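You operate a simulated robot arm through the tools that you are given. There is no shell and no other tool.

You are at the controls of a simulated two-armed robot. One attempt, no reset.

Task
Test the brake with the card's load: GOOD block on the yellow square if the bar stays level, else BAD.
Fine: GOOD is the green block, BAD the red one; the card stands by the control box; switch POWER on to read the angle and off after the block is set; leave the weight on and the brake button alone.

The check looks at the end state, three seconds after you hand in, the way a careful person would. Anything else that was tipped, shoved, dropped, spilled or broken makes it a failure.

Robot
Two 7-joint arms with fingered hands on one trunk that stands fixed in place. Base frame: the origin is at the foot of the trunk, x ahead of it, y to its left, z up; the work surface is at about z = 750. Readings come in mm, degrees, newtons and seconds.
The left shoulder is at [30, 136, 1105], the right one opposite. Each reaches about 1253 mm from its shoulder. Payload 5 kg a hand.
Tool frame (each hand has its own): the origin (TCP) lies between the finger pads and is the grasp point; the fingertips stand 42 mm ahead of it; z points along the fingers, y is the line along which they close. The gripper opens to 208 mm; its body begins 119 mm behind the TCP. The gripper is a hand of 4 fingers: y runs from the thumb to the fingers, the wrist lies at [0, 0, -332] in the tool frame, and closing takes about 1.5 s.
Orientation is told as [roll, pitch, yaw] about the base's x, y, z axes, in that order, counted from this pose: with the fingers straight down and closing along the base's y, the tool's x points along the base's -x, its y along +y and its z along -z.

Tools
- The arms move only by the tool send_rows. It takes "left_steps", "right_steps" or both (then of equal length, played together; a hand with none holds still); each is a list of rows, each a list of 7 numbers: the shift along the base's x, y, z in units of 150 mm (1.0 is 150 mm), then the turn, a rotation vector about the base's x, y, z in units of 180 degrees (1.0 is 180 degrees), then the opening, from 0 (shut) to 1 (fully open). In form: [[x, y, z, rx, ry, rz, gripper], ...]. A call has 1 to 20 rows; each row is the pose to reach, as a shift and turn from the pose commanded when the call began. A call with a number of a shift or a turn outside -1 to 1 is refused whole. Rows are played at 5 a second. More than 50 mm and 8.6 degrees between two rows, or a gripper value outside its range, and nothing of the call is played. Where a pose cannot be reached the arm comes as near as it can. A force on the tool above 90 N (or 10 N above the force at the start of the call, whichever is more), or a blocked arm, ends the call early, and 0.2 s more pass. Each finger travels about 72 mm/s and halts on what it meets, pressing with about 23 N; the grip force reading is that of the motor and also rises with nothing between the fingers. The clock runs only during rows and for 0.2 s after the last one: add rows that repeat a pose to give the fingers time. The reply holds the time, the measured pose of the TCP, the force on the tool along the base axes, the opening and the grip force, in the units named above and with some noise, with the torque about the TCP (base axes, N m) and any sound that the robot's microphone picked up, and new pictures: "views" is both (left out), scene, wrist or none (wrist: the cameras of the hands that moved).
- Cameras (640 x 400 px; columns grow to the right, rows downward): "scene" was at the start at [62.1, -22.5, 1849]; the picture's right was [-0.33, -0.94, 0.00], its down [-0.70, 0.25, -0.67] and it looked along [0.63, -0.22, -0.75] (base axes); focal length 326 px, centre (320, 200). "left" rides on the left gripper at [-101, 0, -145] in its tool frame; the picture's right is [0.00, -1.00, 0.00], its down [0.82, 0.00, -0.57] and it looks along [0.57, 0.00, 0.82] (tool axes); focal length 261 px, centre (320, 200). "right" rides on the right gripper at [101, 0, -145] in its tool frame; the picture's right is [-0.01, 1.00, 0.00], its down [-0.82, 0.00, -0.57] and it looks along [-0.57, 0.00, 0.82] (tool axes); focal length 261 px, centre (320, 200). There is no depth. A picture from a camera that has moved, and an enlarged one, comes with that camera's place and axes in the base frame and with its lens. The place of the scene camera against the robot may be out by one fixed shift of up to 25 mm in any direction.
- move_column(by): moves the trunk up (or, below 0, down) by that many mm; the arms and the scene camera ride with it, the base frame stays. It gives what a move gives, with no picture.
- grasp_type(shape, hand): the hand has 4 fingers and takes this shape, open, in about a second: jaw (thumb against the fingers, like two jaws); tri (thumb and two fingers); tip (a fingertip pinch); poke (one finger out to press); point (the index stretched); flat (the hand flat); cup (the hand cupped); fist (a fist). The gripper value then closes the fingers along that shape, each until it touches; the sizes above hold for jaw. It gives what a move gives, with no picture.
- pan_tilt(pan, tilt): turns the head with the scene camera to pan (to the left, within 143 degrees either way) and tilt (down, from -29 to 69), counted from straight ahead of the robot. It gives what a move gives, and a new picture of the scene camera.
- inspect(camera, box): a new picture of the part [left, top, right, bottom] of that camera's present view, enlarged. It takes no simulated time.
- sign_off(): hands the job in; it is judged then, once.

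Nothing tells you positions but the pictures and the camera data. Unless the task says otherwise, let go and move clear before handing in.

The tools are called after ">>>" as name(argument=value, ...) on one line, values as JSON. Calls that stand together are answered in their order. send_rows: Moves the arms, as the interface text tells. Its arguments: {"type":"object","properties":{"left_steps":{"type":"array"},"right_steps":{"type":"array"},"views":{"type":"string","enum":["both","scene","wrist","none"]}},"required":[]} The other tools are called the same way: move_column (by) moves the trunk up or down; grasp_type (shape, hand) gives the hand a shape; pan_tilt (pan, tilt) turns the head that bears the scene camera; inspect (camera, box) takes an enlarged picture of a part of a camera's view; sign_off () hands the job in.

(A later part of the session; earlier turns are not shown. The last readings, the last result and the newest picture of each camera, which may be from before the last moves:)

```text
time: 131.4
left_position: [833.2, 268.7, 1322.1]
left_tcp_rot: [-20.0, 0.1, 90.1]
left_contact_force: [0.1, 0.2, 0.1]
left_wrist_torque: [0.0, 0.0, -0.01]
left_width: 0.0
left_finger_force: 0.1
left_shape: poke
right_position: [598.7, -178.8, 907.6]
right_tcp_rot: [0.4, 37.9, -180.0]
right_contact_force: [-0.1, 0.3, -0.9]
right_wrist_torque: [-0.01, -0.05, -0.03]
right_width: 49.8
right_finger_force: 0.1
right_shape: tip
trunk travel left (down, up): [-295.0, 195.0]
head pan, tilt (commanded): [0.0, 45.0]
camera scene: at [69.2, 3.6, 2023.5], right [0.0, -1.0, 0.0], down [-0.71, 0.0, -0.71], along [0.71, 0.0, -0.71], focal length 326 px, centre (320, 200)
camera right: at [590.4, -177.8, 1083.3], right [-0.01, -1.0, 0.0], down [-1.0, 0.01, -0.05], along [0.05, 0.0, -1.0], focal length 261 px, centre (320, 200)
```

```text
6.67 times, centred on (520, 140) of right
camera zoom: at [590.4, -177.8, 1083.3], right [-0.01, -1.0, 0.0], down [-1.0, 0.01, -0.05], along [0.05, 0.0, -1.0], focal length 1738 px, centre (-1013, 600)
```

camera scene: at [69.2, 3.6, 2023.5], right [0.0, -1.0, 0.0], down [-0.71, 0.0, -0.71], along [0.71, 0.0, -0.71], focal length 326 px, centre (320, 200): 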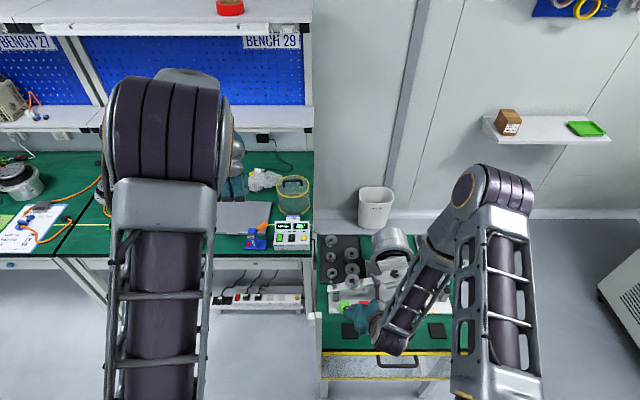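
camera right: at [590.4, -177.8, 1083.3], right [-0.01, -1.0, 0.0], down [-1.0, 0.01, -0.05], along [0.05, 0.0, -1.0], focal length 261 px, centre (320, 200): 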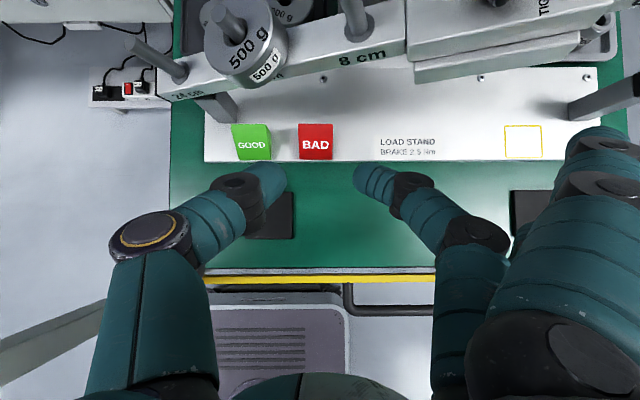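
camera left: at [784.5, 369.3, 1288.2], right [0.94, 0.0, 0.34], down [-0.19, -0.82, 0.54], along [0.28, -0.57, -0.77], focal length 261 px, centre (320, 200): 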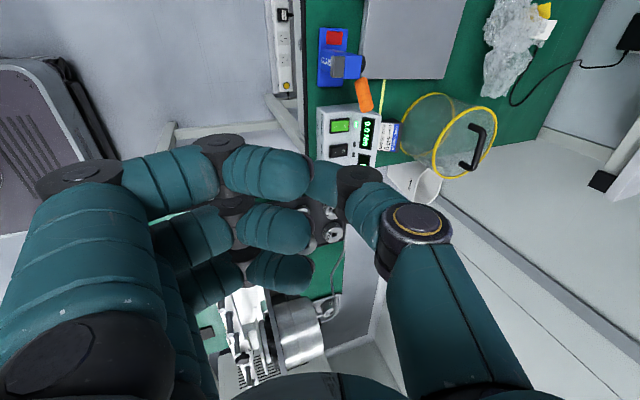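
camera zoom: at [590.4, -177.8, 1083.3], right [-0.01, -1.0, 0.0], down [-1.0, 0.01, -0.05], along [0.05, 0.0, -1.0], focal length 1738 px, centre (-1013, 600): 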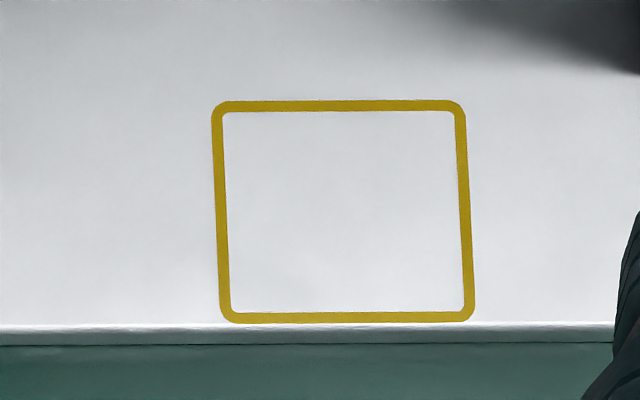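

BAD's centre is at y ≈ −175; the square's centre is near (682, −441). I approach along the hand's axis, halfway first, to check lateral alignment.

>>> send_rows(right_steps=[[0.07, 0.008, -0.12, 0, 0, 0, 0.24], [0.14, 0.016, -0.24, 0, 0, 0, 0.24], [0.21, 0.025, -0.35, 0, 0, 0, 0.24], [0.28, 0.025, -0.46, 0, 0, 0, 0.24], [0.28, 0.025, -0.46, 0, 0, 0, 0.24]], views="both")

>>> inspect(camera="right", box=[220, 70, 420, 210])

>>> inspect(camera="scene", box=[320, 240, 420, 330])

```text
time: 132.6
left_position: [832.7, 268.6, 1322.8]
left_tcp_rot: [-20.0, 0.0, 89.9]
left_contact_force: [-1.3, 0.2, 0.4]
left_wrist_torque: [0.03, -0.02, -0.02]
left_width: 0.0
left_finger_force: 0.0
left_shape: poke
right_position: [641.0, -175.9, 836.9]
right_tcp_rot: [0.5, 37.8, -179.8]
right_contact_force: [0.3, -0.4, 0.1]
right_wrist_torque: [-0.02, -0.01, 0.0]
right_width: 50.0
right_finger_force: 0.0
right_shape: tip
trunk travel left (down, up): [-295.0, 195.0]
head pan, tilt (commanded): [0.0, 45.0]
camera scene: at [68.4, 3.9, 2023.5], right [0.0, -1.0, 0.0], down [-0.71, 0.0, -0.71], along [0.71, 0.0, -0.71], focal length 326 px, centre (320, 200)
camera right: at [633.1, -174.7, 1013.4], right [-0.01, -1.0, 0.0], down [-1.0, 0.01, -0.05], along [0.05, 0.0, -1.0], focal length 261 px, centre (320, 200)
```

scene: 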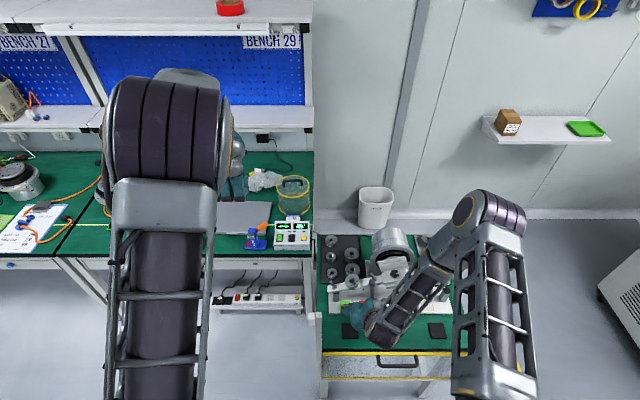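
right: 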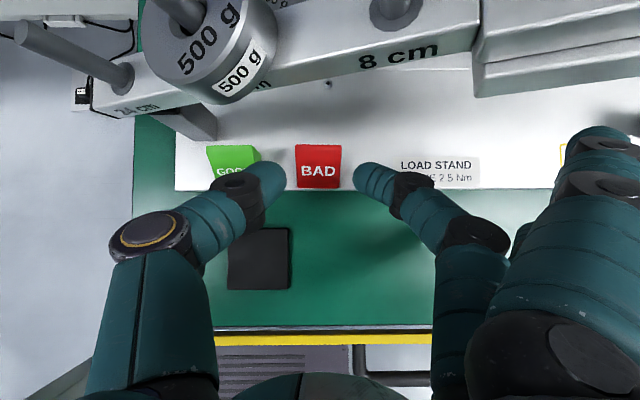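

```text
2.86 times, centred on (320, 140) of right
camera zoom: at [633.1, -174.7, 1013.4], right [-0.01, -1.0, 0.0], down [-1.0, 0.01, -0.05], along [0.05, 0.0, -1.0], focal length 745 px, centre (320, 371)
```

zoom: 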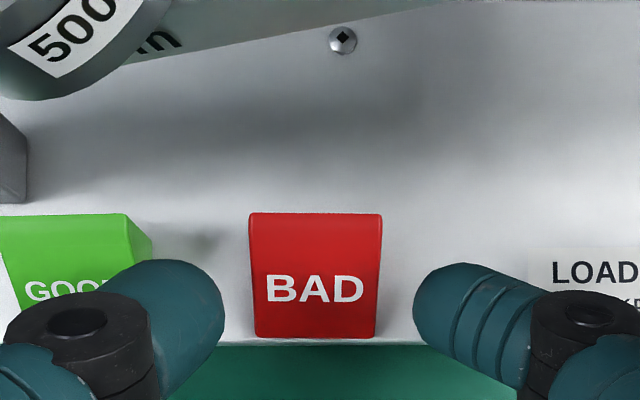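

```text
4.44 times, centred on (370, 285) of scene
camera zoom: at [68.4, 3.9, 2023.5], right [0.0, -1.0, 0.0], down [-0.71, 0.0, -0.71], along [0.71, 0.0, -0.71], focal length 1451 px, centre (98, -178)
```

zoom: 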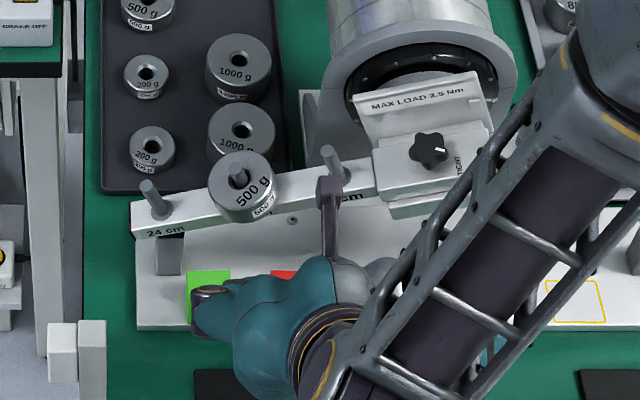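

Alignment is good (block about 1 mm left of centre). To keep the thumb clear of GOOD, I shift 2 mm to the right, narrow slightly and stop a bit higher on the block.

>>> send_rows(right_steps=[[0.03, -0.007, -0.045, 0, 0, 0, 0.23], [0.065, -0.013, -0.09, 0, 0, 0, 0.225], [0.1, -0.013, -0.14, 0, 0, 0, 0.225], [0.125, -0.013, -0.175, 0, 0, 0, 0.225], [0.125, -0.013, -0.175, 0, 0, 0, 0.225]], views="both")

>>> inspect(camera="right", box=[220, 100, 420, 240])

>>> inspect(camera="scene", box=[320, 240, 420, 330])

```text
time: 133.8
left_position: [832.3, 268.2, 1322.4]
left_tcp_rot: [-20.0, -0.1, 90.0]
left_contact_force: [0.0, 0.9, 1.2]
left_wrist_torque: [-0.01, -0.01, 0.04]
left_width: 0.0
left_finger_force: 0.0
left_shape: poke
right_position: [660.9, -177.7, 810.1]
right_tcp_rot: [0.5, 37.9, -179.9]
right_contact_force: [0.1, -0.1, -0.1]
right_wrist_torque: [-0.01, -0.02, 0.01]
right_width: 47.4
right_finger_force: 0.1
right_shape: tip
trunk travel left (down, up): [-295.0, 195.0]
head pan, tilt (commanded): [0.0, 45.0]
camera scene: at [69.2, 3.7, 2023.4], right [0.0, -1.0, 0.0], down [-0.71, 0.0, -0.71], along [0.71, 0.0, -0.71], focal length 326 px, centre (320, 200)
camera right: at [652.1, -176.0, 987.0], right [-0.01, -1.0, 0.0], down [-1.0, 0.01, -0.05], along [0.05, 0.0, -1.0], focal length 261 px, centre (320, 200)
```

scene: 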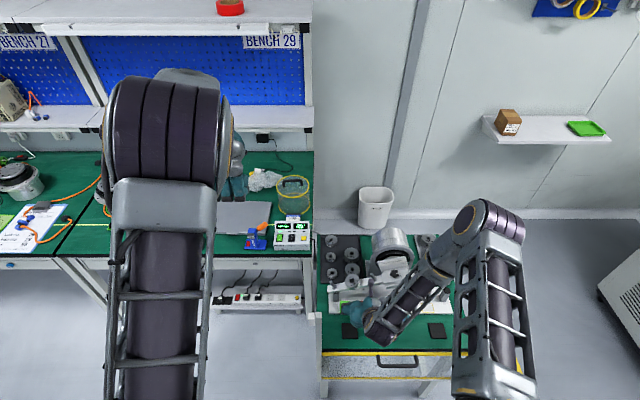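
right: 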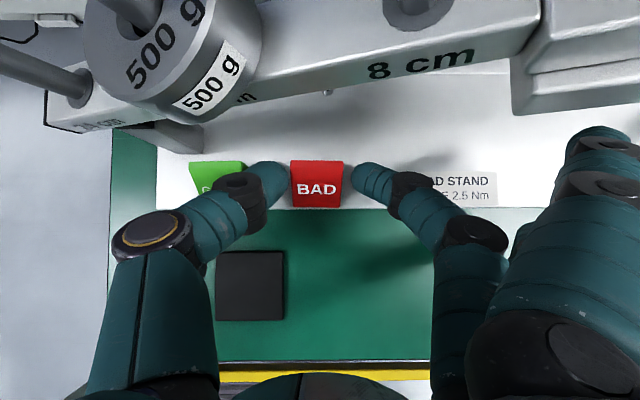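

```text
2.86 times, centred on (320, 170) of right
camera zoom: at [652.1, -176.0, 987.0], right [-0.01, -1.0, 0.0], down [-1.0, 0.01, -0.05], along [0.05, 0.0, -1.0], focal length 745 px, centre (320, 286)
```

zoom: 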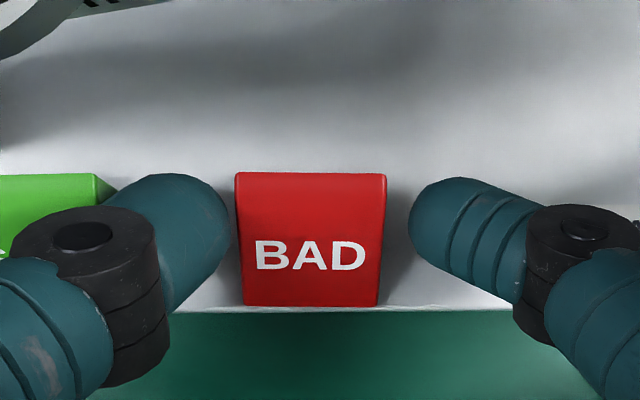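

```text
4.44 times, centred on (370, 285) of scene
camera zoom: at [69.2, 3.7, 2023.4], right [0.0, -1.0, 0.0], down [-0.71, 0.0, -0.71], along [0.71, 0.0, -0.71], focal length 1451 px, centre (98, -178)
```

zoom: 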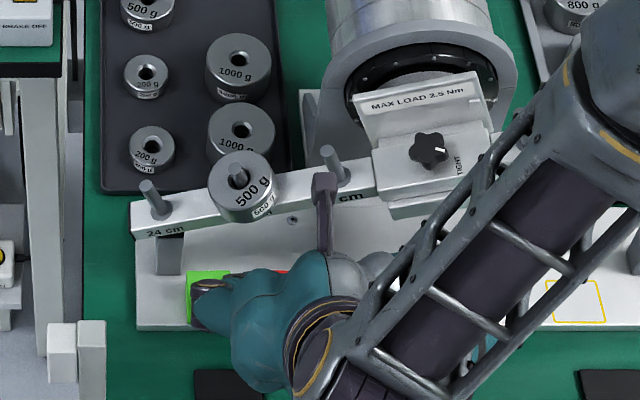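

The digits flank BAD with GOOD clear. I lower 4 mm more and close gently on the block.

>>> send_rows(right_steps=[[0, 0, -0.015, 0, 0, 0, 0.225], [0, 0, -0.028, 0, 0, 0, 0.225], [0, 0, -0.028, 0, 0, 0, 0.2], [0, 0, -0.028, 0, 0, 0, 0.17], [0, 0, -0.028, 0, 0, 0, 0.1], [0, 0, -0.028, 0, 0, 0, 0.0], [0, 0, -0.028, 0, 0, 0, 0.0], [0, 0, -0.028, 0, 0, 0, 0.0]], views="wrist")

>>> inspect(camera="right", box=[220, 100, 420, 240])

>>> inspect(camera="scene", box=[320, 240, 420, 330])

```text
time: 135.6
left_position: [833.1, 268.3, 1322.3]
left_tcp_rot: [-20.0, 0.0, 90.1]
left_contact_force: [0.3, 0.7, 1.0]
left_wrist_torque: [-0.02, 0.0, -0.01]
left_width: 0.0
left_finger_force: 0.1
left_shape: poke
right_position: [659.2, -177.6, 807.1]
right_tcp_rot: [0.5, 37.8, -179.9]
right_contact_force: [1.2, -0.2, 0.0]
right_wrist_torque: [-0.07, 0.0, -0.04]
right_width: 34.2
right_finger_force: 22.8
right_shape: tip
trunk travel left (down, up): [-295.0, 195.0]
head pan, tilt (commanded): [0.0, 45.0]
camera right: at [651.9, -176.1, 983.4], right [-0.01, -1.0, 0.0], down [-1.0, 0.01, -0.05], along [0.05, 0.0, -1.0], focal length 261 px, centre (320, 200)
```

right: 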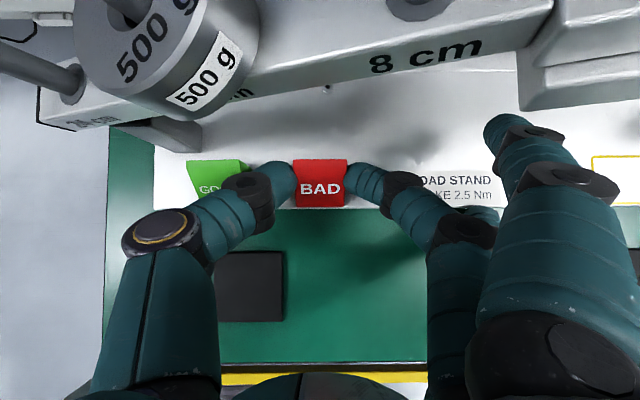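

```text
2.86 times, centred on (320, 170) of right
camera zoom: at [651.9, -176.1, 983.4], right [-0.01, -1.0, 0.0], down [-1.0, 0.01, -0.05], along [0.05, 0.0, -1.0], focal length 745 px, centre (320, 286)
```

zoom: 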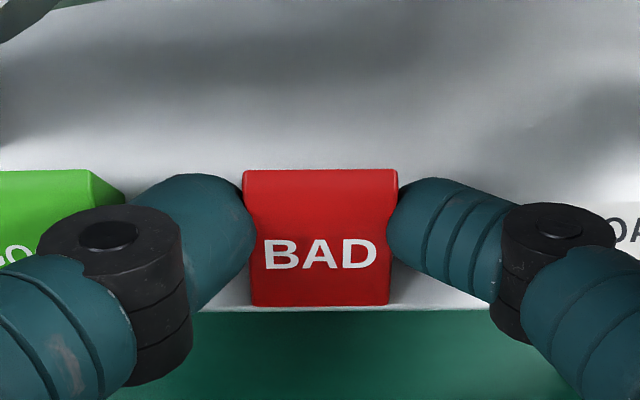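

```text
4.44 times, centred on (370, 285) of scene
camera zoom: at [69.2, 3.5, 2023.4], right [0.0, -1.0, 0.0], down [-0.71, 0.0, -0.71], along [0.71, 0.0, -0.71], focal length 1451 px, centre (98, -178)
```

zoom: 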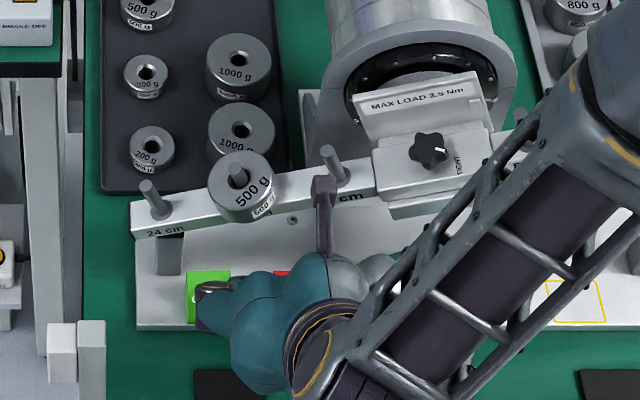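

BAD is gripped (34 mm, 23 N) and GOOD is undisturbed. I lift it a little and draw back, then check.

>>> send_rows(right_steps=[[0, 0, 0.04, 0, 0, 0, 0], [0, 0, 0.1, 0, 0, 0, 0], [-0.02, 0, 0.2, 0, 0, 0, 0], [-0.08, 0, 0.3, 0, 0, 0, 0], [-0.15, 0, 0.35, 0, 0, 0, 0], [-0.15, 0, 0.35, 0, 0, 0, 0]], views="both")

>>> inspect(camera="right", box=[180, 80, 460, 240])

>>> inspect(camera="scene", box=[320, 240, 420, 330])

```text
time: 137.0
left_position: [832.9, 268.4, 1322.2]
left_tcp_rot: [-20.0, 0.0, 90.0]
left_contact_force: [-0.6, -0.8, -0.3]
left_wrist_torque: [0.02, 0.01, 0.03]
left_width: 0.2
left_finger_force: 0.1
left_shape: poke
right_position: [638.5, -175.8, 859.9]
right_tcp_rot: [0.5, 37.9, -179.9]
right_contact_force: [0.8, -0.5, -0.6]
right_wrist_torque: [-0.03, 0.02, 0.02]
right_width: 34.2
right_finger_force: 23.4
right_shape: tip
trunk travel left (down, up): [-295.0, 195.0]
head pan, tilt (commanded): [0.0, 45.0]
camera scene: at [69.4, 3.7, 2023.4], right [0.0, -1.0, 0.0], down [-0.71, 0.0, -0.71], along [0.71, 0.0, -0.71], focal length 326 px, centre (320, 200)
camera right: at [629.4, -175.5, 1035.8], right [-0.01, -1.0, 0.0], down [-1.0, 0.01, -0.05], along [0.05, 0.0, -1.0], focal length 261 px, centre (320, 200)
```

scene: 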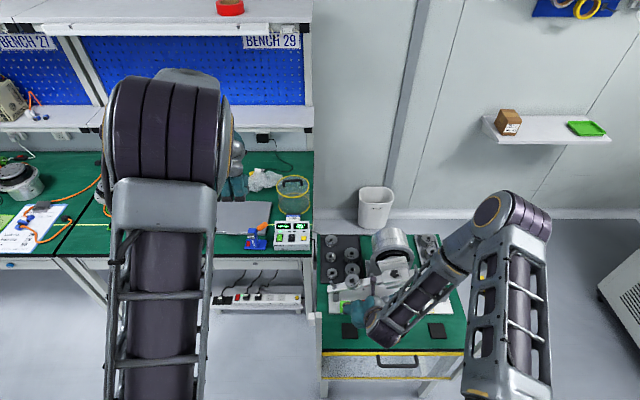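
right: 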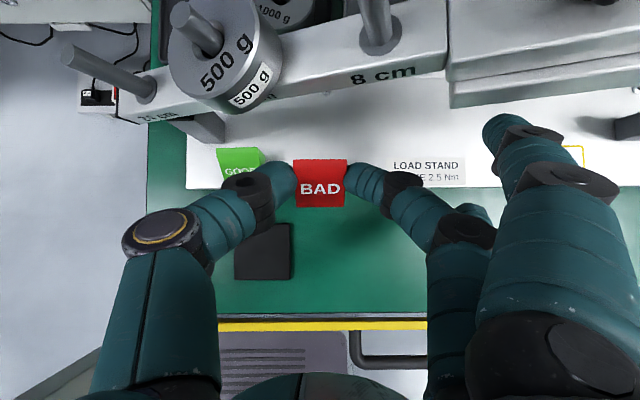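

```text
2.29 times, centred on (320, 160) of right
camera zoom: at [629.4, -175.5, 1035.8], right [-0.01, -1.0, 0.0], down [-1.0, 0.01, -0.05], along [0.05, 0.0, -1.0], focal length 596 px, centre (320, 291)
```

zoom: 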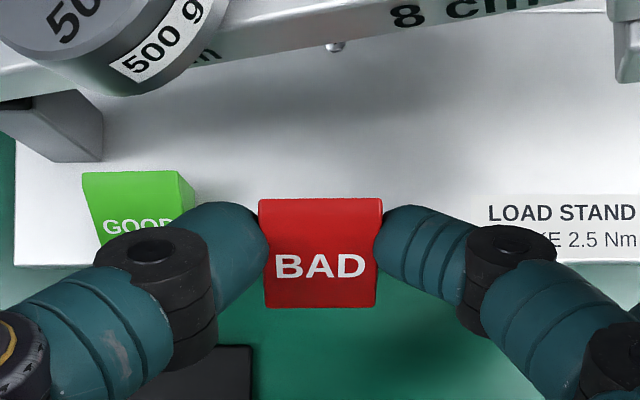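

```text
4.44 times, centred on (370, 285) of scene
camera zoom: at [69.4, 3.7, 2023.4], right [0.0, -1.0, 0.0], down [-0.71, 0.0, -0.71], along [0.71, 0.0, -0.71], focal length 1451 px, centre (98, -178)
```

zoom: 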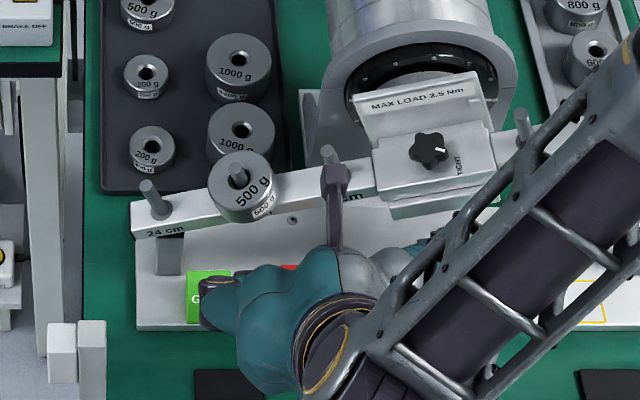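

BAD is lifted cleanly and level. I carry it right along the front of the stand toward the yellow square.

>>> send_rows(right_steps=[[-0.03, -0.12, 0.02, 0, 0, 0, 0], [-0.05, -0.26, 0.03, 0, 0, 0, 0], [-0.05, -0.42, 0.03, 0, 0, 0, 0], [-0.05, -0.58, 0.03, 0, 0, 0, 0], [-0.05, -0.74, 0.03, 0, 0, 0, 0], [-0.05, -0.88, 0.03, 0, 0, 0, 0], [-0.05, -1.0, 0.03, 0, 0, 0, 0], [-0.05, -1.0, 0.03, 0, 0, 0, 0]], views="none")

>>> send_rows(right_steps=[[0, -0.12, 0, 0, 0, 0, 0], [0, -0.26, 0, 0, 0, 0, 0], [0, -0.4, 0, 0, 0, 0, 0], [0, -0.54, 0, 0, 0, 0, 0], [0, -0.66, 0, 0, 0, 0, 0], [0, -0.74, 0, 0, 0, 0, 0], [0, -0.74, 0, 0, 0, 0, 0]], views="both")

>>> inspect(camera="right", box=[200, 80, 440, 240])

```text
time: 138.8
left_position: [832.6, 268.8, 1322.1]
left_tcp_rot: [-20.0, 0.0, 90.0]
left_contact_force: [0.3, -0.3, 0.3]
left_wrist_torque: [-0.08, 0.01, -0.06]
left_width: 0.0
left_finger_force: 0.1
left_shape: poke
right_position: [631.2, -326.9, 864.7]
right_tcp_rot: [0.4, 37.9, -179.9]
right_contact_force: [0.0, 0.2, 0.2]
right_wrist_torque: [-0.01, 0.01, -0.02]
right_width: 34.2
right_finger_force: 23.2
right_shape: tip
trunk travel left (down, up): [-295.0, 195.0]
head pan, tilt (commanded): [0.0, 45.0]
```

```text
time: 140.4
left_position: [832.9, 268.3, 1322.1]
left_tcp_rot: [-20.0, 0.1, 90.0]
left_contact_force: [-0.1, -0.4, -0.5]
left_wrist_torque: [-0.02, -0.02, -0.02]
left_width: 0.1
left_finger_force: 0.1
left_shape: poke
right_position: [630.5, -439.0, 863.0]
right_tcp_rot: [0.5, 38.0, -180.0]
right_contact_force: [0.2, 0.2, 0.2]
right_wrist_torque: [-0.02, -0.02, -0.02]
right_width: 34.4
right_finger_force: 23.0
right_shape: tip
trunk travel left (down, up): [-295.0, 195.0]
head pan, tilt (commanded): [0.0, 45.0]
camera scene: at [69.3, 3.7, 2023.4], right [0.0, -1.0, 0.0], down [-0.71, 0.0, -0.71], along [0.71, 0.0, -0.71], focal length 326 px, centre (320, 200)
camera right: at [622.4, -436.7, 1040.0], right [-0.01, -1.0, 0.0], down [-1.0, 0.01, -0.05], along [0.05, 0.0, -1.0], focal length 261 px, centre (320, 200)
```

scene: 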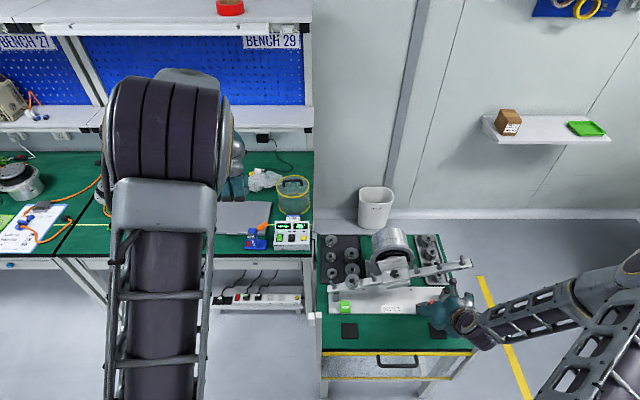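
right: 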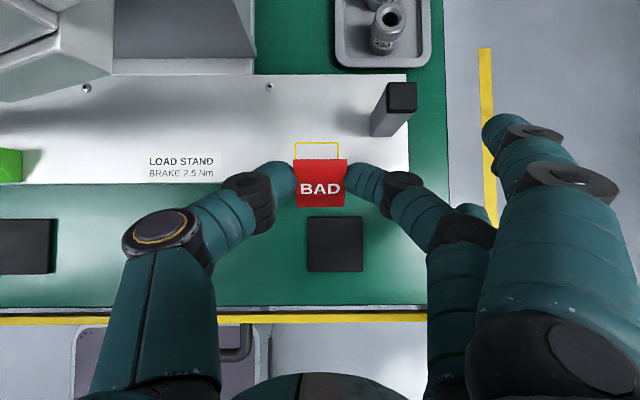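

```text
2.50 times, centred on (320, 160) of right
camera zoom: at [622.4, -436.7, 1040.0], right [-0.01, -1.0, 0.0], down [-1.0, 0.01, -0.05], along [0.05, 0.0, -1.0], focal length 652 px, centre (320, 300)
```

zoom: 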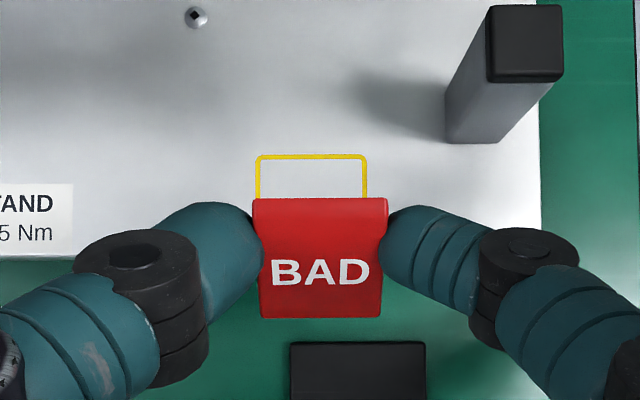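

The square's centre is at about (680, −434.6); the block must go +34 mm in x and +4 mm in y. I move above it first and verify before lowering.

>>> send_rows(right_steps=[[0.08, 0.01, 0, 0, 0, 0, 0], [0.16, 0.02, -0.03, 0, 0, 0, 0], [0.226, 0.026, -0.08, 0, 0, 0, 0], [0.226, 0.026, -0.15, 0, 0, 0, 0], [0.226, 0.026, -0.2, 0, 0, 0, 0], [0.226, 0.026, -0.2, 0, 0, 0, 0]], views="both")

>>> inspect(camera="right", box=[240, 110, 400, 230])

>>> inspect(camera="scene", box=[400, 240, 500, 340])

```text
time: 141.8
left_position: [832.1, 268.2, 1322.6]
left_tcp_rot: [-20.0, 0.0, 90.0]
left_contact_force: [-0.4, -0.1, -0.8]
left_wrist_torque: [0.01, -0.01, 0.02]
left_width: 0.2
left_finger_force: 0.1
left_shape: poke
right_position: [663.8, -434.0, 834.0]
right_tcp_rot: [0.5, 37.9, -179.8]
right_contact_force: [0.2, 0.7, -0.9]
right_wrist_torque: [0.02, -0.01, -0.01]
right_width: 34.0
right_finger_force: 23.3
right_shape: tip
trunk travel left (down, up): [-295.0, 195.0]
head pan, tilt (commanded): [0.0, 45.0]
camera scene: at [69.1, 3.5, 2023.5], right [0.0, -1.0, 0.0], down [-0.71, 0.0, -0.71], along [0.71, 0.0, -0.71], focal length 326 px, centre (320, 200)
camera right: at [655.5, -433.4, 1009.5], right [-0.01, -1.0, 0.0], down [-1.0, 0.01, -0.05], along [0.05, 0.0, -1.0], focal length 261 px, centre (320, 200)
```

scene: 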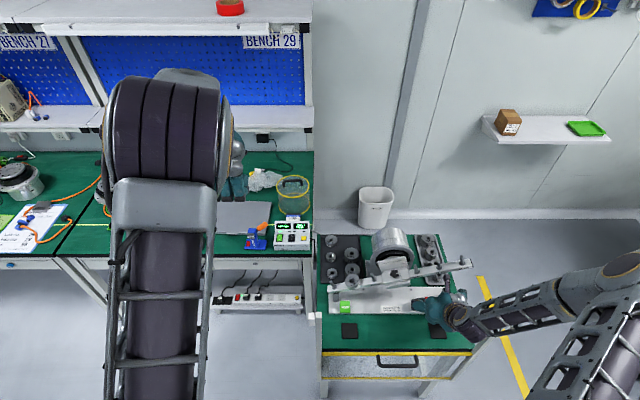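
right: 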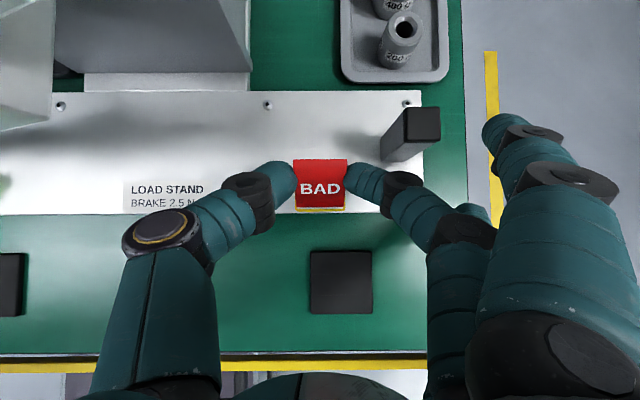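

```text
3.33 times, centred on (320, 170) of right
camera zoom: at [655.5, -433.4, 1009.5], right [-0.01, -1.0, 0.0], down [-1.0, 0.01, -0.05], along [0.05, 0.0, -1.0], focal length 869 px, centre (320, 300)
```

zoom: 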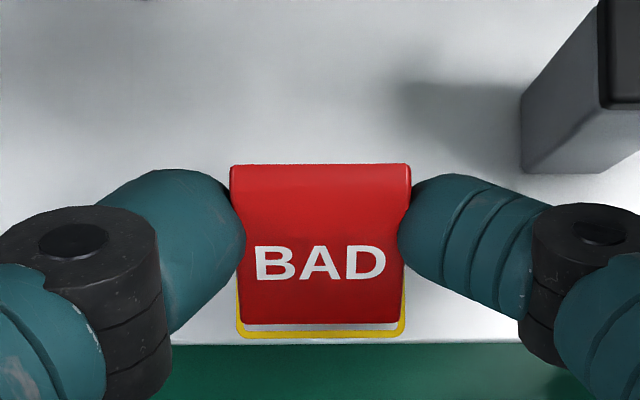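

```text
4.00 times, centred on (450, 290) of scene
camera zoom: at [69.1, 3.5, 2023.5], right [0.0, -1.0, 0.0], down [-0.71, 0.0, -0.71], along [0.71, 0.0, -0.71], focal length 1306 px, centre (-200, -160)
```

zoom: 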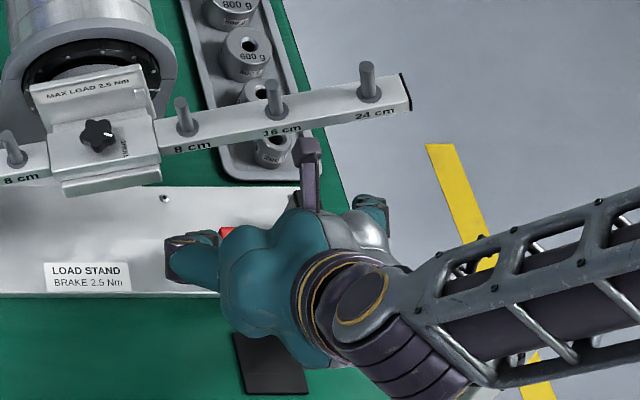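

Block and square coincide in plan to within about a millimetre. I lower it to just above the plate, then to gentle contact.

>>> send_rows(right_steps=[[0, 0, -0.05, 0, 0, 0, 0], [0, 0, -0.1, 0, 0, 0, 0], [0, 0, -0.14, 0, 0, 0, 0], [0, 0, -0.16, 0, 0, 0, 0], [0, 0, -0.16, 0, 0, 0, 0]], views="none")

>>> send_rows(right_steps=[[0, 0, -0.007, 0, 0, 0, 0], [0, 0, -0.014, 0, 0, 0, 0], [0, 0, -0.02, 0, 0, 0, 0], [0, 0, -0.02, 0, 0, 0, 0]], views="wrist")

>>> inspect(camera="right", box=[240, 110, 400, 230])

```text
time: 143.0
left_position: [833.0, 267.9, 1322.5]
left_tcp_rot: [-20.0, 0.0, 89.9]
left_contact_force: [0.2, 0.5, -0.1]
left_wrist_torque: [-0.01, 0.02, 0.03]
left_width: 0.2
left_finger_force: 0.0
left_shape: poke
right_position: [663.6, -434.5, 810.0]
right_tcp_rot: [0.5, 37.9, -179.9]
right_contact_force: [1.2, -0.8, 0.3]
right_wrist_torque: [0.0, -0.03, 0.0]
right_width: 34.0
right_finger_force: 22.8
right_shape: tip
trunk travel left (down, up): [-295.0, 195.0]
head pan, tilt (commanded): [0.0, 45.0]
```

```text
time: 144.0
left_position: [833.6, 269.6, 1322.2]
left_tcp_rot: [-20.0, 0.0, 89.9]
left_contact_force: [-0.1, -0.5, 0.3]
left_wrist_torque: [0.01, 0.03, 0.0]
left_width: 0.2
left_finger_force: 0.0
left_shape: poke
right_position: [664.8, -435.0, 807.0]
right_tcp_rot: [0.6, 38.0, -179.9]
right_contact_force: [0.4, -0.2, -0.7]
right_wrist_torque: [0.01, -0.01, 0.0]
right_width: 34.1
right_finger_force: 22.9
right_shape: tip
trunk travel left (down, up): [-295.0, 195.0]
head pan, tilt (commanded): [0.0, 45.0]
camera right: at [655.7, -433.2, 983.4], right [-0.01, -1.0, 0.0], down [-1.0, 0.01, -0.05], along [0.05, 0.0, -1.0], focal length 261 px, centre (320, 200)
```

right: 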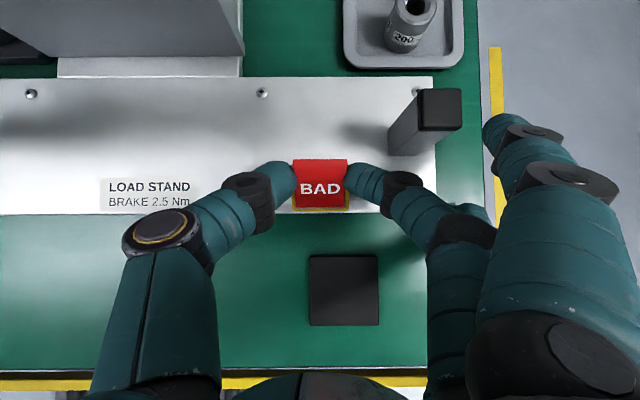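

```text
3.33 times, centred on (320, 170) of right
camera zoom: at [655.7, -433.2, 983.4], right [-0.01, -1.0, 0.0], down [-1.0, 0.01, -0.05], along [0.05, 0.0, -1.0], focal length 869 px, centre (320, 300)
```

zoom: 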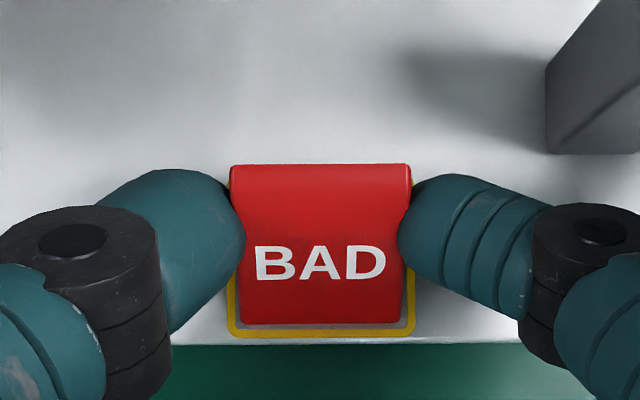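

Centred inside the yellow outline and virtually touching. I lower 1 mm more and release gently.

>>> send_rows(right_steps=[[0, 0, -0.007, 0, 0, 0, 0], [0, 0, -0.007, 0, 0, 0, 0]], views="none")

>>> send_rows(right_steps=[[0, 0, 0, 0, 0, 0, 0.1], [0, 0, 0, 0, 0, 0, 0.17], [0, 0, 0, 0, 0, 0, 0.2], [0, 0, 0, 0, 0, 0, 0.225], [0, 0, 0, 0, 0, 0, 0.235], [0, 0, 0, 0, 0, 0, 0.235]], views="wrist")

>>> inspect(camera="right", box=[240, 110, 400, 230])

```text
time: 144.6
left_position: [832.3, 268.3, 1322.9]
left_tcp_rot: [-20.0, -0.1, 90.1]
left_contact_force: [-0.3, 0.2, 0.0]
left_wrist_torque: [0.0, -0.02, 0.04]
left_width: 0.0
left_finger_force: 0.1
left_shape: poke
right_position: [663.5, -435.1, 806.7]
right_tcp_rot: [0.4, 37.9, -179.9]
right_contact_force: [0.4, 0.3, 5.0]
right_wrist_torque: [-0.02, -0.11, 0.04]
right_width: 34.2
right_finger_force: 22.9
right_shape: tip
trunk travel left (down, up): [-295.0, 195.0]
head pan, tilt (commanded): [0.0, 45.0]
```

```text
time: 146.0
left_position: [832.3, 267.9, 1321.9]
left_tcp_rot: [-20.0, 0.0, 90.0]
left_contact_force: [0.7, 0.9, -0.3]
left_wrist_torque: [-0.01, 0.0, 0.0]
left_width: 0.0
left_finger_force: 0.0
left_shape: poke
right_position: [663.9, -436.1, 806.6]
right_tcp_rot: [0.4, 37.9, -179.9]
right_contact_force: [-0.4, -0.2, 1.0]
right_wrist_torque: [-0.02, -0.02, 0.0]
right_width: 48.1
right_finger_force: 0.1
right_shape: tip
trunk travel left (down, up): [-295.0, 195.0]
head pan, tilt (commanded): [0.0, 45.0]
camera right: at [655.2, -433.4, 982.0], right [-0.01, -1.0, 0.0], down [-1.0, 0.01, -0.05], along [0.05, 0.0, -1.0], focal length 261 px, centre (320, 200)
```

right: 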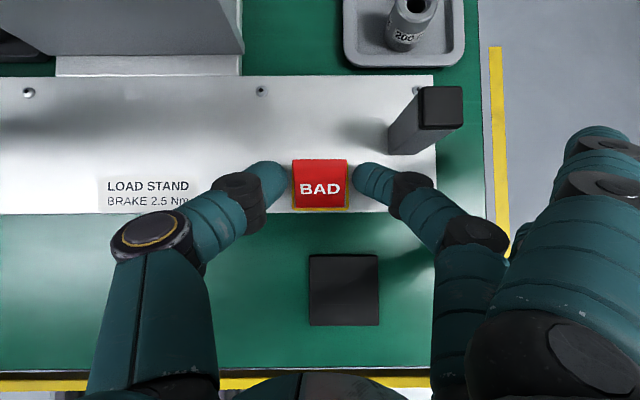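

```text
3.33 times, centred on (320, 170) of right
camera zoom: at [655.2, -433.4, 982.0], right [-0.01, -1.0, 0.0], down [-1.0, 0.01, -0.05], along [0.05, 0.0, -1.0], focal length 869 px, centre (320, 300)
```

zoom: 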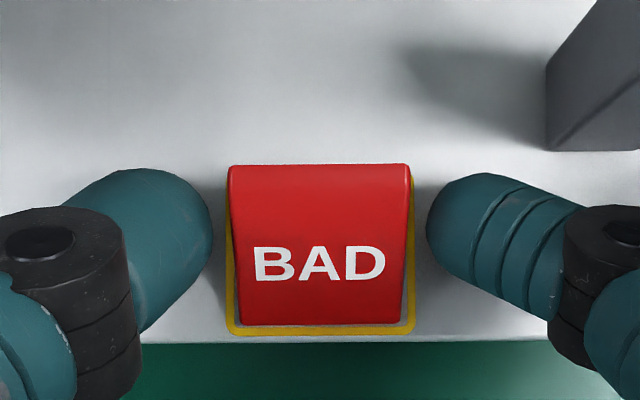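

BAD sits neatly inside the yellow square. I retreat along the hand's axis, then up and away.

>>> send_rows(right_steps=[[-0.05, 0, 0.065, 0, 0, 0, 0.235], [-0.13, 0, 0.165, 0, 0, 0, 0.235], [-0.25, 0, 0.32, 0, 0, 0, 0.235], [-0.37, 0, 0.52, 0, 0, 0, 0.235], [-0.45, 0, 0.75, 0, 0, 0, 0.235], [-0.45, 0, 1.0, 0, 0, 0, 0.235], [-0.45, 0, 1.0, 0, 0, 0, 0.235]], views="both")

>>> inspect(camera="scene", box=[310, 220, 480, 340])

```text
time: 147.6
left_position: [833.8, 266.6, 1322.6]
left_tcp_rot: [-20.2, 0.0, 90.0]
left_contact_force: [0.6, -0.6, 0.1]
left_wrist_torque: [0.04, 0.02, 0.04]
left_width: 0.0
left_finger_force: 0.1
left_shape: poke
right_position: [596.2, -433.8, 956.7]
right_tcp_rot: [0.5, 37.8, 180.0]
right_contact_force: [-0.2, -0.2, 0.1]
right_wrist_torque: [0.05, -0.01, 0.04]
right_width: 48.3
right_finger_force: 0.0
right_shape: tip
trunk travel left (down, up): [-295.0, 195.0]
head pan, tilt (commanded): [0.0, 45.0]
camera scene: at [69.8, 2.3, 2023.3], right [0.0, -1.0, 0.0], down [-0.71, 0.0, -0.71], along [0.71, 0.0, -0.71], focal length 326 px, centre (320, 200)
camera right: at [588.6, -431.9, 1132.9], right [-0.01, -1.0, 0.0], down [-1.0, 0.01, -0.05], along [0.05, 0.0, -1.0], focal length 261 px, centre (320, 200)
```

scene: 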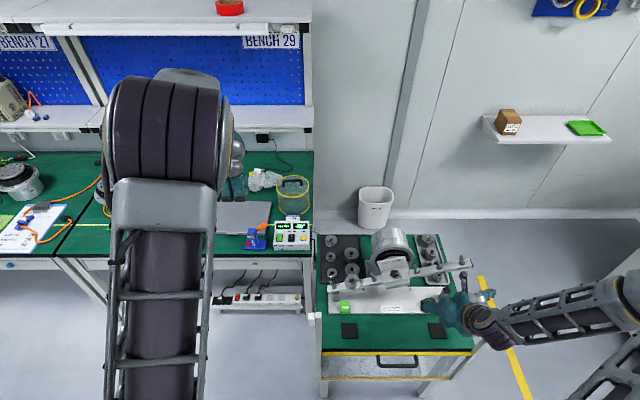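
right: 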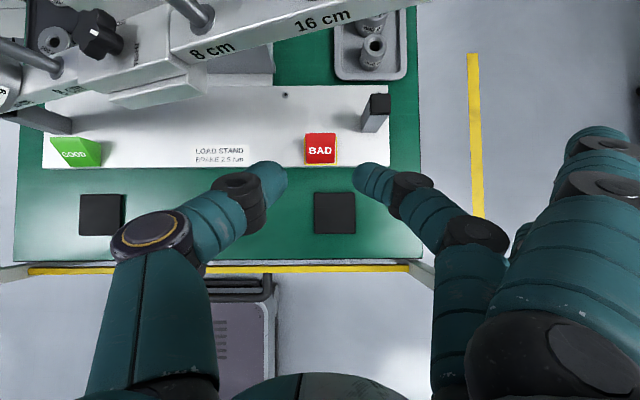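

```text
3.33 times, centred on (395, 280) of scene
camera zoom: at [69.8, 2.3, 2023.3], right [0.0, -1.0, 0.0], down [-0.71, 0.0, -0.71], along [0.71, 0.0, -0.71], focal length 1088 px, centre (70, -67)
```

zoom: 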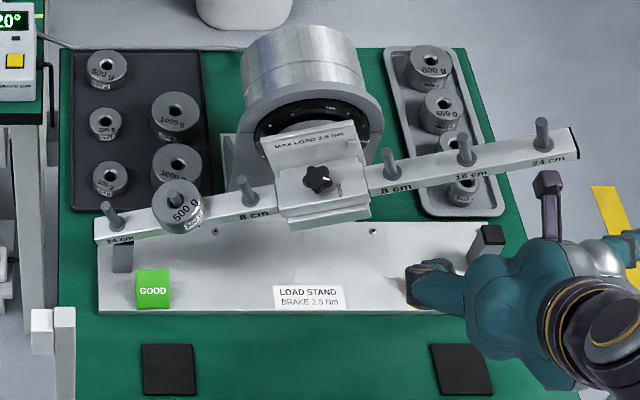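

Everything on the stand looks right. I raise the right hand well clear, then bring the trunk back down for the left hand's POWER switch.

>>> send_rows(right_steps=[[0, 0, 0.2, 0, 0, 0, 0.24], [0, -0.05, 0.45, 0, 0, 0, 0.24], [0, -0.1, 0.7, 0, 0, 0, 0.24], [0, -0.2, 0.9, 0, 0, 0, 0.24], [0, -0.3, 1.0, 0, 0, 0, 0.24], [0, -0.3, 1.0, 0, 0, 0, 0.24]], views="none")

>>> send_rows(right_steps=[[0, 0, 0.2, 0, 0, 0, 0.24], [0, -0.05, 0.4, 0, 0, 0, 0.24], [0, -0.1, 0.6, 0, 0, 0, 0.24], [0, -0.15, 0.7, 0, 0, 0, 0.24], [0, -0.15, 0.7, 0, 0, 0, 0.24]], views="both")

```text
time: 149.0
left_position: [833.3, 269.0, 1321.5]
left_tcp_rot: [-20.0, -0.1, 89.9]
left_contact_force: [0.7, -0.3, 0.7]
left_wrist_torque: [-0.03, 0.0, 0.02]
left_width: 0.0
left_finger_force: 0.1
left_shape: poke
right_position: [596.1, -479.4, 1106.3]
right_tcp_rot: [0.5, 37.8, -179.9]
right_contact_force: [-0.8, -0.4, 0.5]
right_wrist_torque: [-0.03, 0.02, -0.03]
right_width: 49.7
right_finger_force: 0.0
right_shape: tip
trunk travel left (down, up): [-295.0, 195.0]
head pan, tilt (commanded): [0.0, 45.0]
```

```text
time: 150.2
left_position: [834.2, 267.2, 1322.6]
left_tcp_rot: [-19.9, 0.0, 90.0]
left_contact_force: [0.3, -0.6, -0.1]
left_wrist_torque: [0.01, 0.02, -0.02]
left_width: 0.3
left_finger_force: 0.1
left_shape: poke
right_position: [595.4, -501.4, 1213.7]
right_tcp_rot: [0.3, 37.9, -179.9]
right_contact_force: [0.6, -1.0, 0.1]
right_wrist_torque: [0.03, 0.03, -0.03]
right_width: 49.6
right_finger_force: 0.1
right_shape: tip
trunk travel left (down, up): [-295.0, 195.0]
head pan, tilt (commanded): [0.0, 45.0]
camera scene: at [69.6, 3.2, 2023.4], right [0.0, -1.0, 0.0], down [-0.71, 0.0, -0.71], along [0.71, 0.0, -0.71], focal length 326 px, centre (320, 200)
camera right: at [587.4, -500.9, 1388.7], right [-0.01, -1.0, 0.0], down [-1.0, 0.01, -0.05], along [0.05, 0.0, -1.0], focal length 261 px, centre (320, 200)
```

scene: 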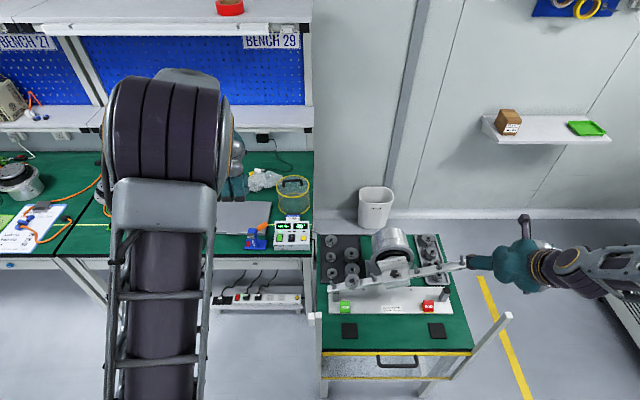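
right: 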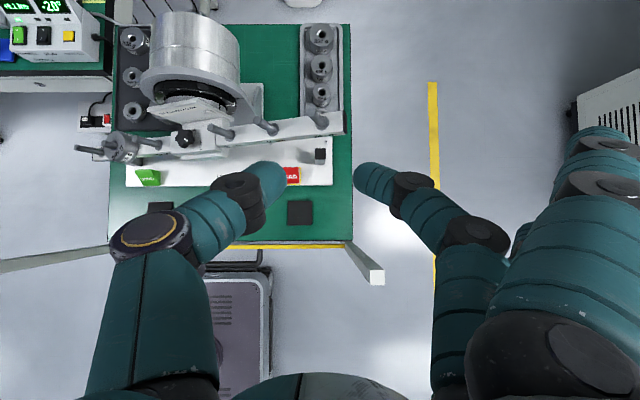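

>>> move_column(by=-170)

>>> send_rows(left_steps=[[0.2, -0.1, -0.15, 0, 0, 0, 0], [0.4, -0.2, -0.3, 0, 0, 0, 0], [0.6, -0.3, -0.45, 0, 0, 0, 0], [0.8, -0.4, -0.55, 0, 0, 0, 0], [1.0, -0.5, -0.6, 0, 0, 0, 0], [1.0, -0.5, -0.6, 0, 0, 0, 0]], views="none")

```text
time: 152.1
left_position: [833.6, 269.0, 1152.8]
left_tcp_rot: [-20.0, 0.0, 90.0]
left_contact_force: [0.5, -0.8, 0.7]
left_wrist_torque: [-0.01, -0.01, -0.01]
left_width: 0.2
left_finger_force: 0.1
left_shape: poke
right_position: [594.4, -501.4, 1044.2]
right_tcp_rot: [0.5, 38.0, -179.9]
right_contact_force: [-0.8, 0.5, -0.7]
right_wrist_torque: [-0.01, 0.01, 0.01]
right_width: 49.2
right_finger_force: 0.1
right_shape: tip
trunk travel left (down, up): [-125.0, 365.0]
head pan, tilt (commanded): [0.0, 45.0]
```

```text
time: 153.5
left_position: [981.3, 192.8, 1061.6]
left_tcp_rot: [-20.0, -0.2, 90.0]
left_contact_force: [-0.6, 0.3, 0.1]
left_wrist_torque: [0.01, 0.0, -0.01]
left_width: 0.0
left_finger_force: 0.1
left_shape: poke
right_position: [594.2, -501.3, 1043.2]
right_tcp_rot: [0.5, 37.9, -179.9]
right_contact_force: [-1.3, 0.6, 0.3]
right_wrist_torque: [0.02, -0.03, -0.03]
right_width: 49.9
right_finger_force: 0.3
right_shape: tip
trunk travel left (down, up): [-125.0, 365.0]
head pan, tilt (commanded): [0.0, 45.0]
```

The left hand is over the box. I move to above the rocker's O end (about 22 mm farther than before) and descend partway.

>>> send_rows(left_steps=[[0.08, -0.003, -0.15, 0, 0, 0, 0], [0.166, -0.006, -0.35, 0, 0, 0, 0], [0.166, -0.006, -0.6, 0, 0, 0, 0], [0.166, -0.006, -0.85, 0, 0, 0, 0], [0.166, -0.006, -1.0, 0, 0, 0, 0], [0.166, -0.006, -1.0, 0, 0, 0, 0]], views="both")

>>> inspect(camera="left", box=[220, 60, 460, 220])

>>> inspect(camera="scene", box=[230, 150, 330, 230])

```text
time: 154.9
left_position: [1008.0, 193.0, 913.1]
left_tcp_rot: [-20.1, 0.1, 89.9]
left_contact_force: [-0.1, -0.8, -0.3]
left_wrist_torque: [-0.03, 0.0, 0.0]
left_width: 0.3
left_finger_force: 0.0
left_shape: poke
right_position: [594.5, -502.7, 1043.0]
right_tcp_rot: [0.6, 37.9, -179.8]
right_contact_force: [0.0, 0.1, -0.5]
right_wrist_torque: [0.05, 0.01, -0.01]
right_width: 49.4
right_finger_force: 0.1
right_shape: tip
trunk travel left (down, up): [-125.0, 365.0]
head pan, tilt (commanded): [0.0, 45.0]
camera scene: at [68.8, 3.3, 1853.5], right [0.0, -1.0, 0.0], down [-0.71, 0.0, -0.71], along [0.71, 0.0, -0.71], focal length 326 px, centre (320, 200)
camera left: at [957.6, 295.4, 1049.8], right [0.94, 0.0, 0.34], down [-0.19, -0.82, 0.54], along [0.28, -0.57, -0.77], focal length 261 px, centre (320, 200)
```

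scene: 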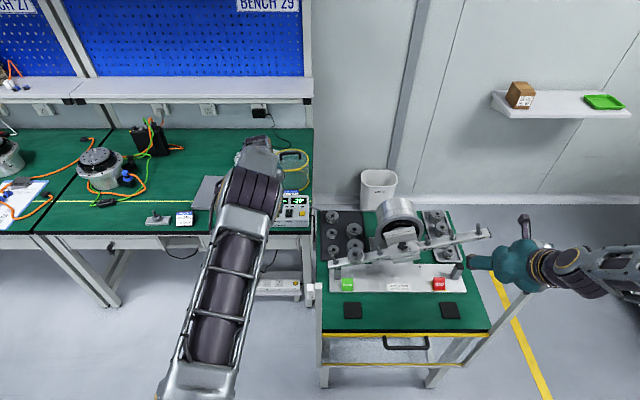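
left: 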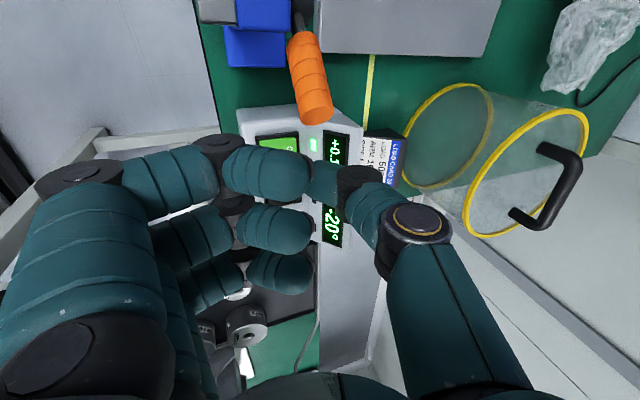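

```text
2.50 times, centred on (340, 140) of left
camera zoom: at [957.6, 295.4, 1049.8], right [0.94, 0.0, 0.34], down [-0.19, -0.82, 0.54], along [0.28, -0.57, -0.77], focal length 652 px, centre (270, 350)
```

zoom: 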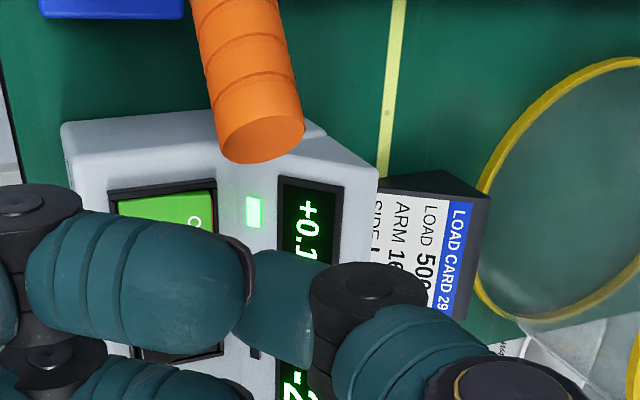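

```text
5.00 times, centred on (280, 190) of scene
camera zoom: at [68.8, 3.3, 1853.5], right [0.0, -1.0, 0.0], down [-0.71, 0.0, -0.71], along [0.71, 0.0, -0.71], focal length 1633 px, centre (520, 250)
```

zoom: 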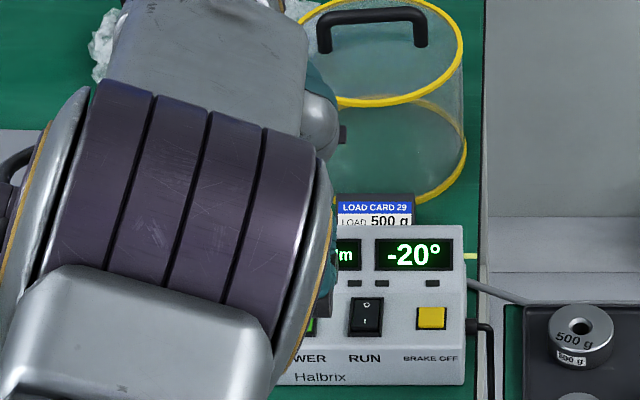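

O end computes to about (1008, 195), right under the thumb tip. I descend to just above it, then press in small steps.

>>> send_rows(left_steps=[[0, 0.005, -0.08, 0, 0, 0, 0], [0, 0.01, -0.16, 0, 0, 0, 0], [0, 0.01, -0.24, 0, 0, 0, 0], [0, 0.01, -0.29, 0, 0, 0, 0], [0, 0.01, -0.31, 0, 0, 0, 0], [0, 0.01, -0.31, 0, 0, 0, 0]], views="wrist")

>>> inspect(camera="left", box=[220, 80, 420, 220])

```text
time: 156.3
left_position: [1007.2, 193.9, 866.1]
left_tcp_rot: [-20.1, 0.0, 90.0]
left_contact_force: [1.3, -0.8, -0.6]
left_wrist_torque: [-0.03, -0.01, 0.0]
left_width: 0.0
left_finger_force: 0.0
left_shape: poke
right_position: [595.4, -502.7, 1043.9]
right_tcp_rot: [0.5, 37.9, -179.9]
right_contact_force: [1.4, 0.3, 0.1]
right_wrist_torque: [-0.01, -0.03, 0.0]
right_width: 49.2
right_finger_force: 0.0
right_shape: tip
trunk travel left (down, up): [-125.0, 365.0]
head pan, tilt (commanded): [0.0, 45.0]
camera left: at [958.4, 295.4, 1002.7], right [0.94, 0.0, 0.34], down [-0.19, -0.82, 0.54], along [0.28, -0.57, -0.77], focal length 261 px, centre (320, 200)
```

left: 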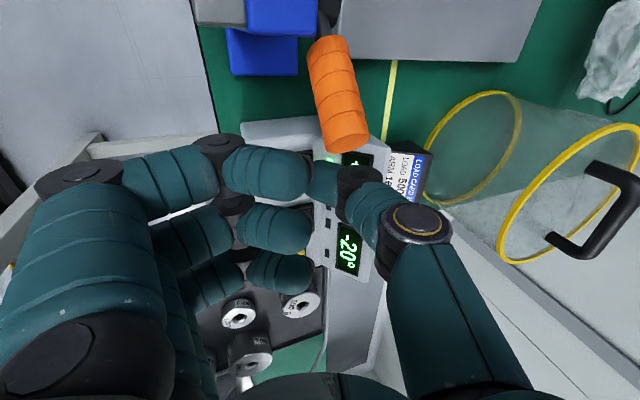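

```text
2.86 times, centred on (320, 150) of left
camera zoom: at [958.4, 295.4, 1002.7], right [0.94, 0.0, 0.34], down [-0.19, -0.82, 0.54], along [0.28, -0.57, -0.77], focal length 745 px, centre (320, 343)
```

zoom: 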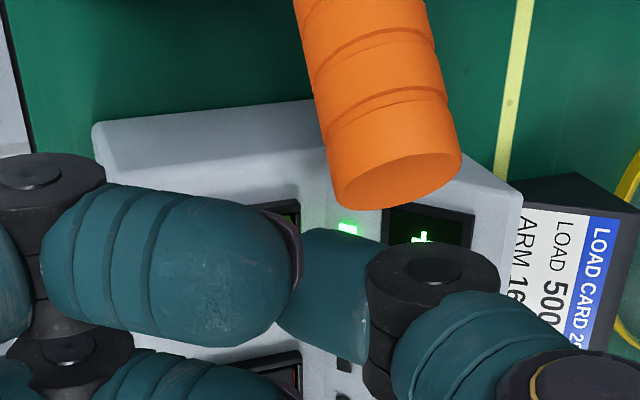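

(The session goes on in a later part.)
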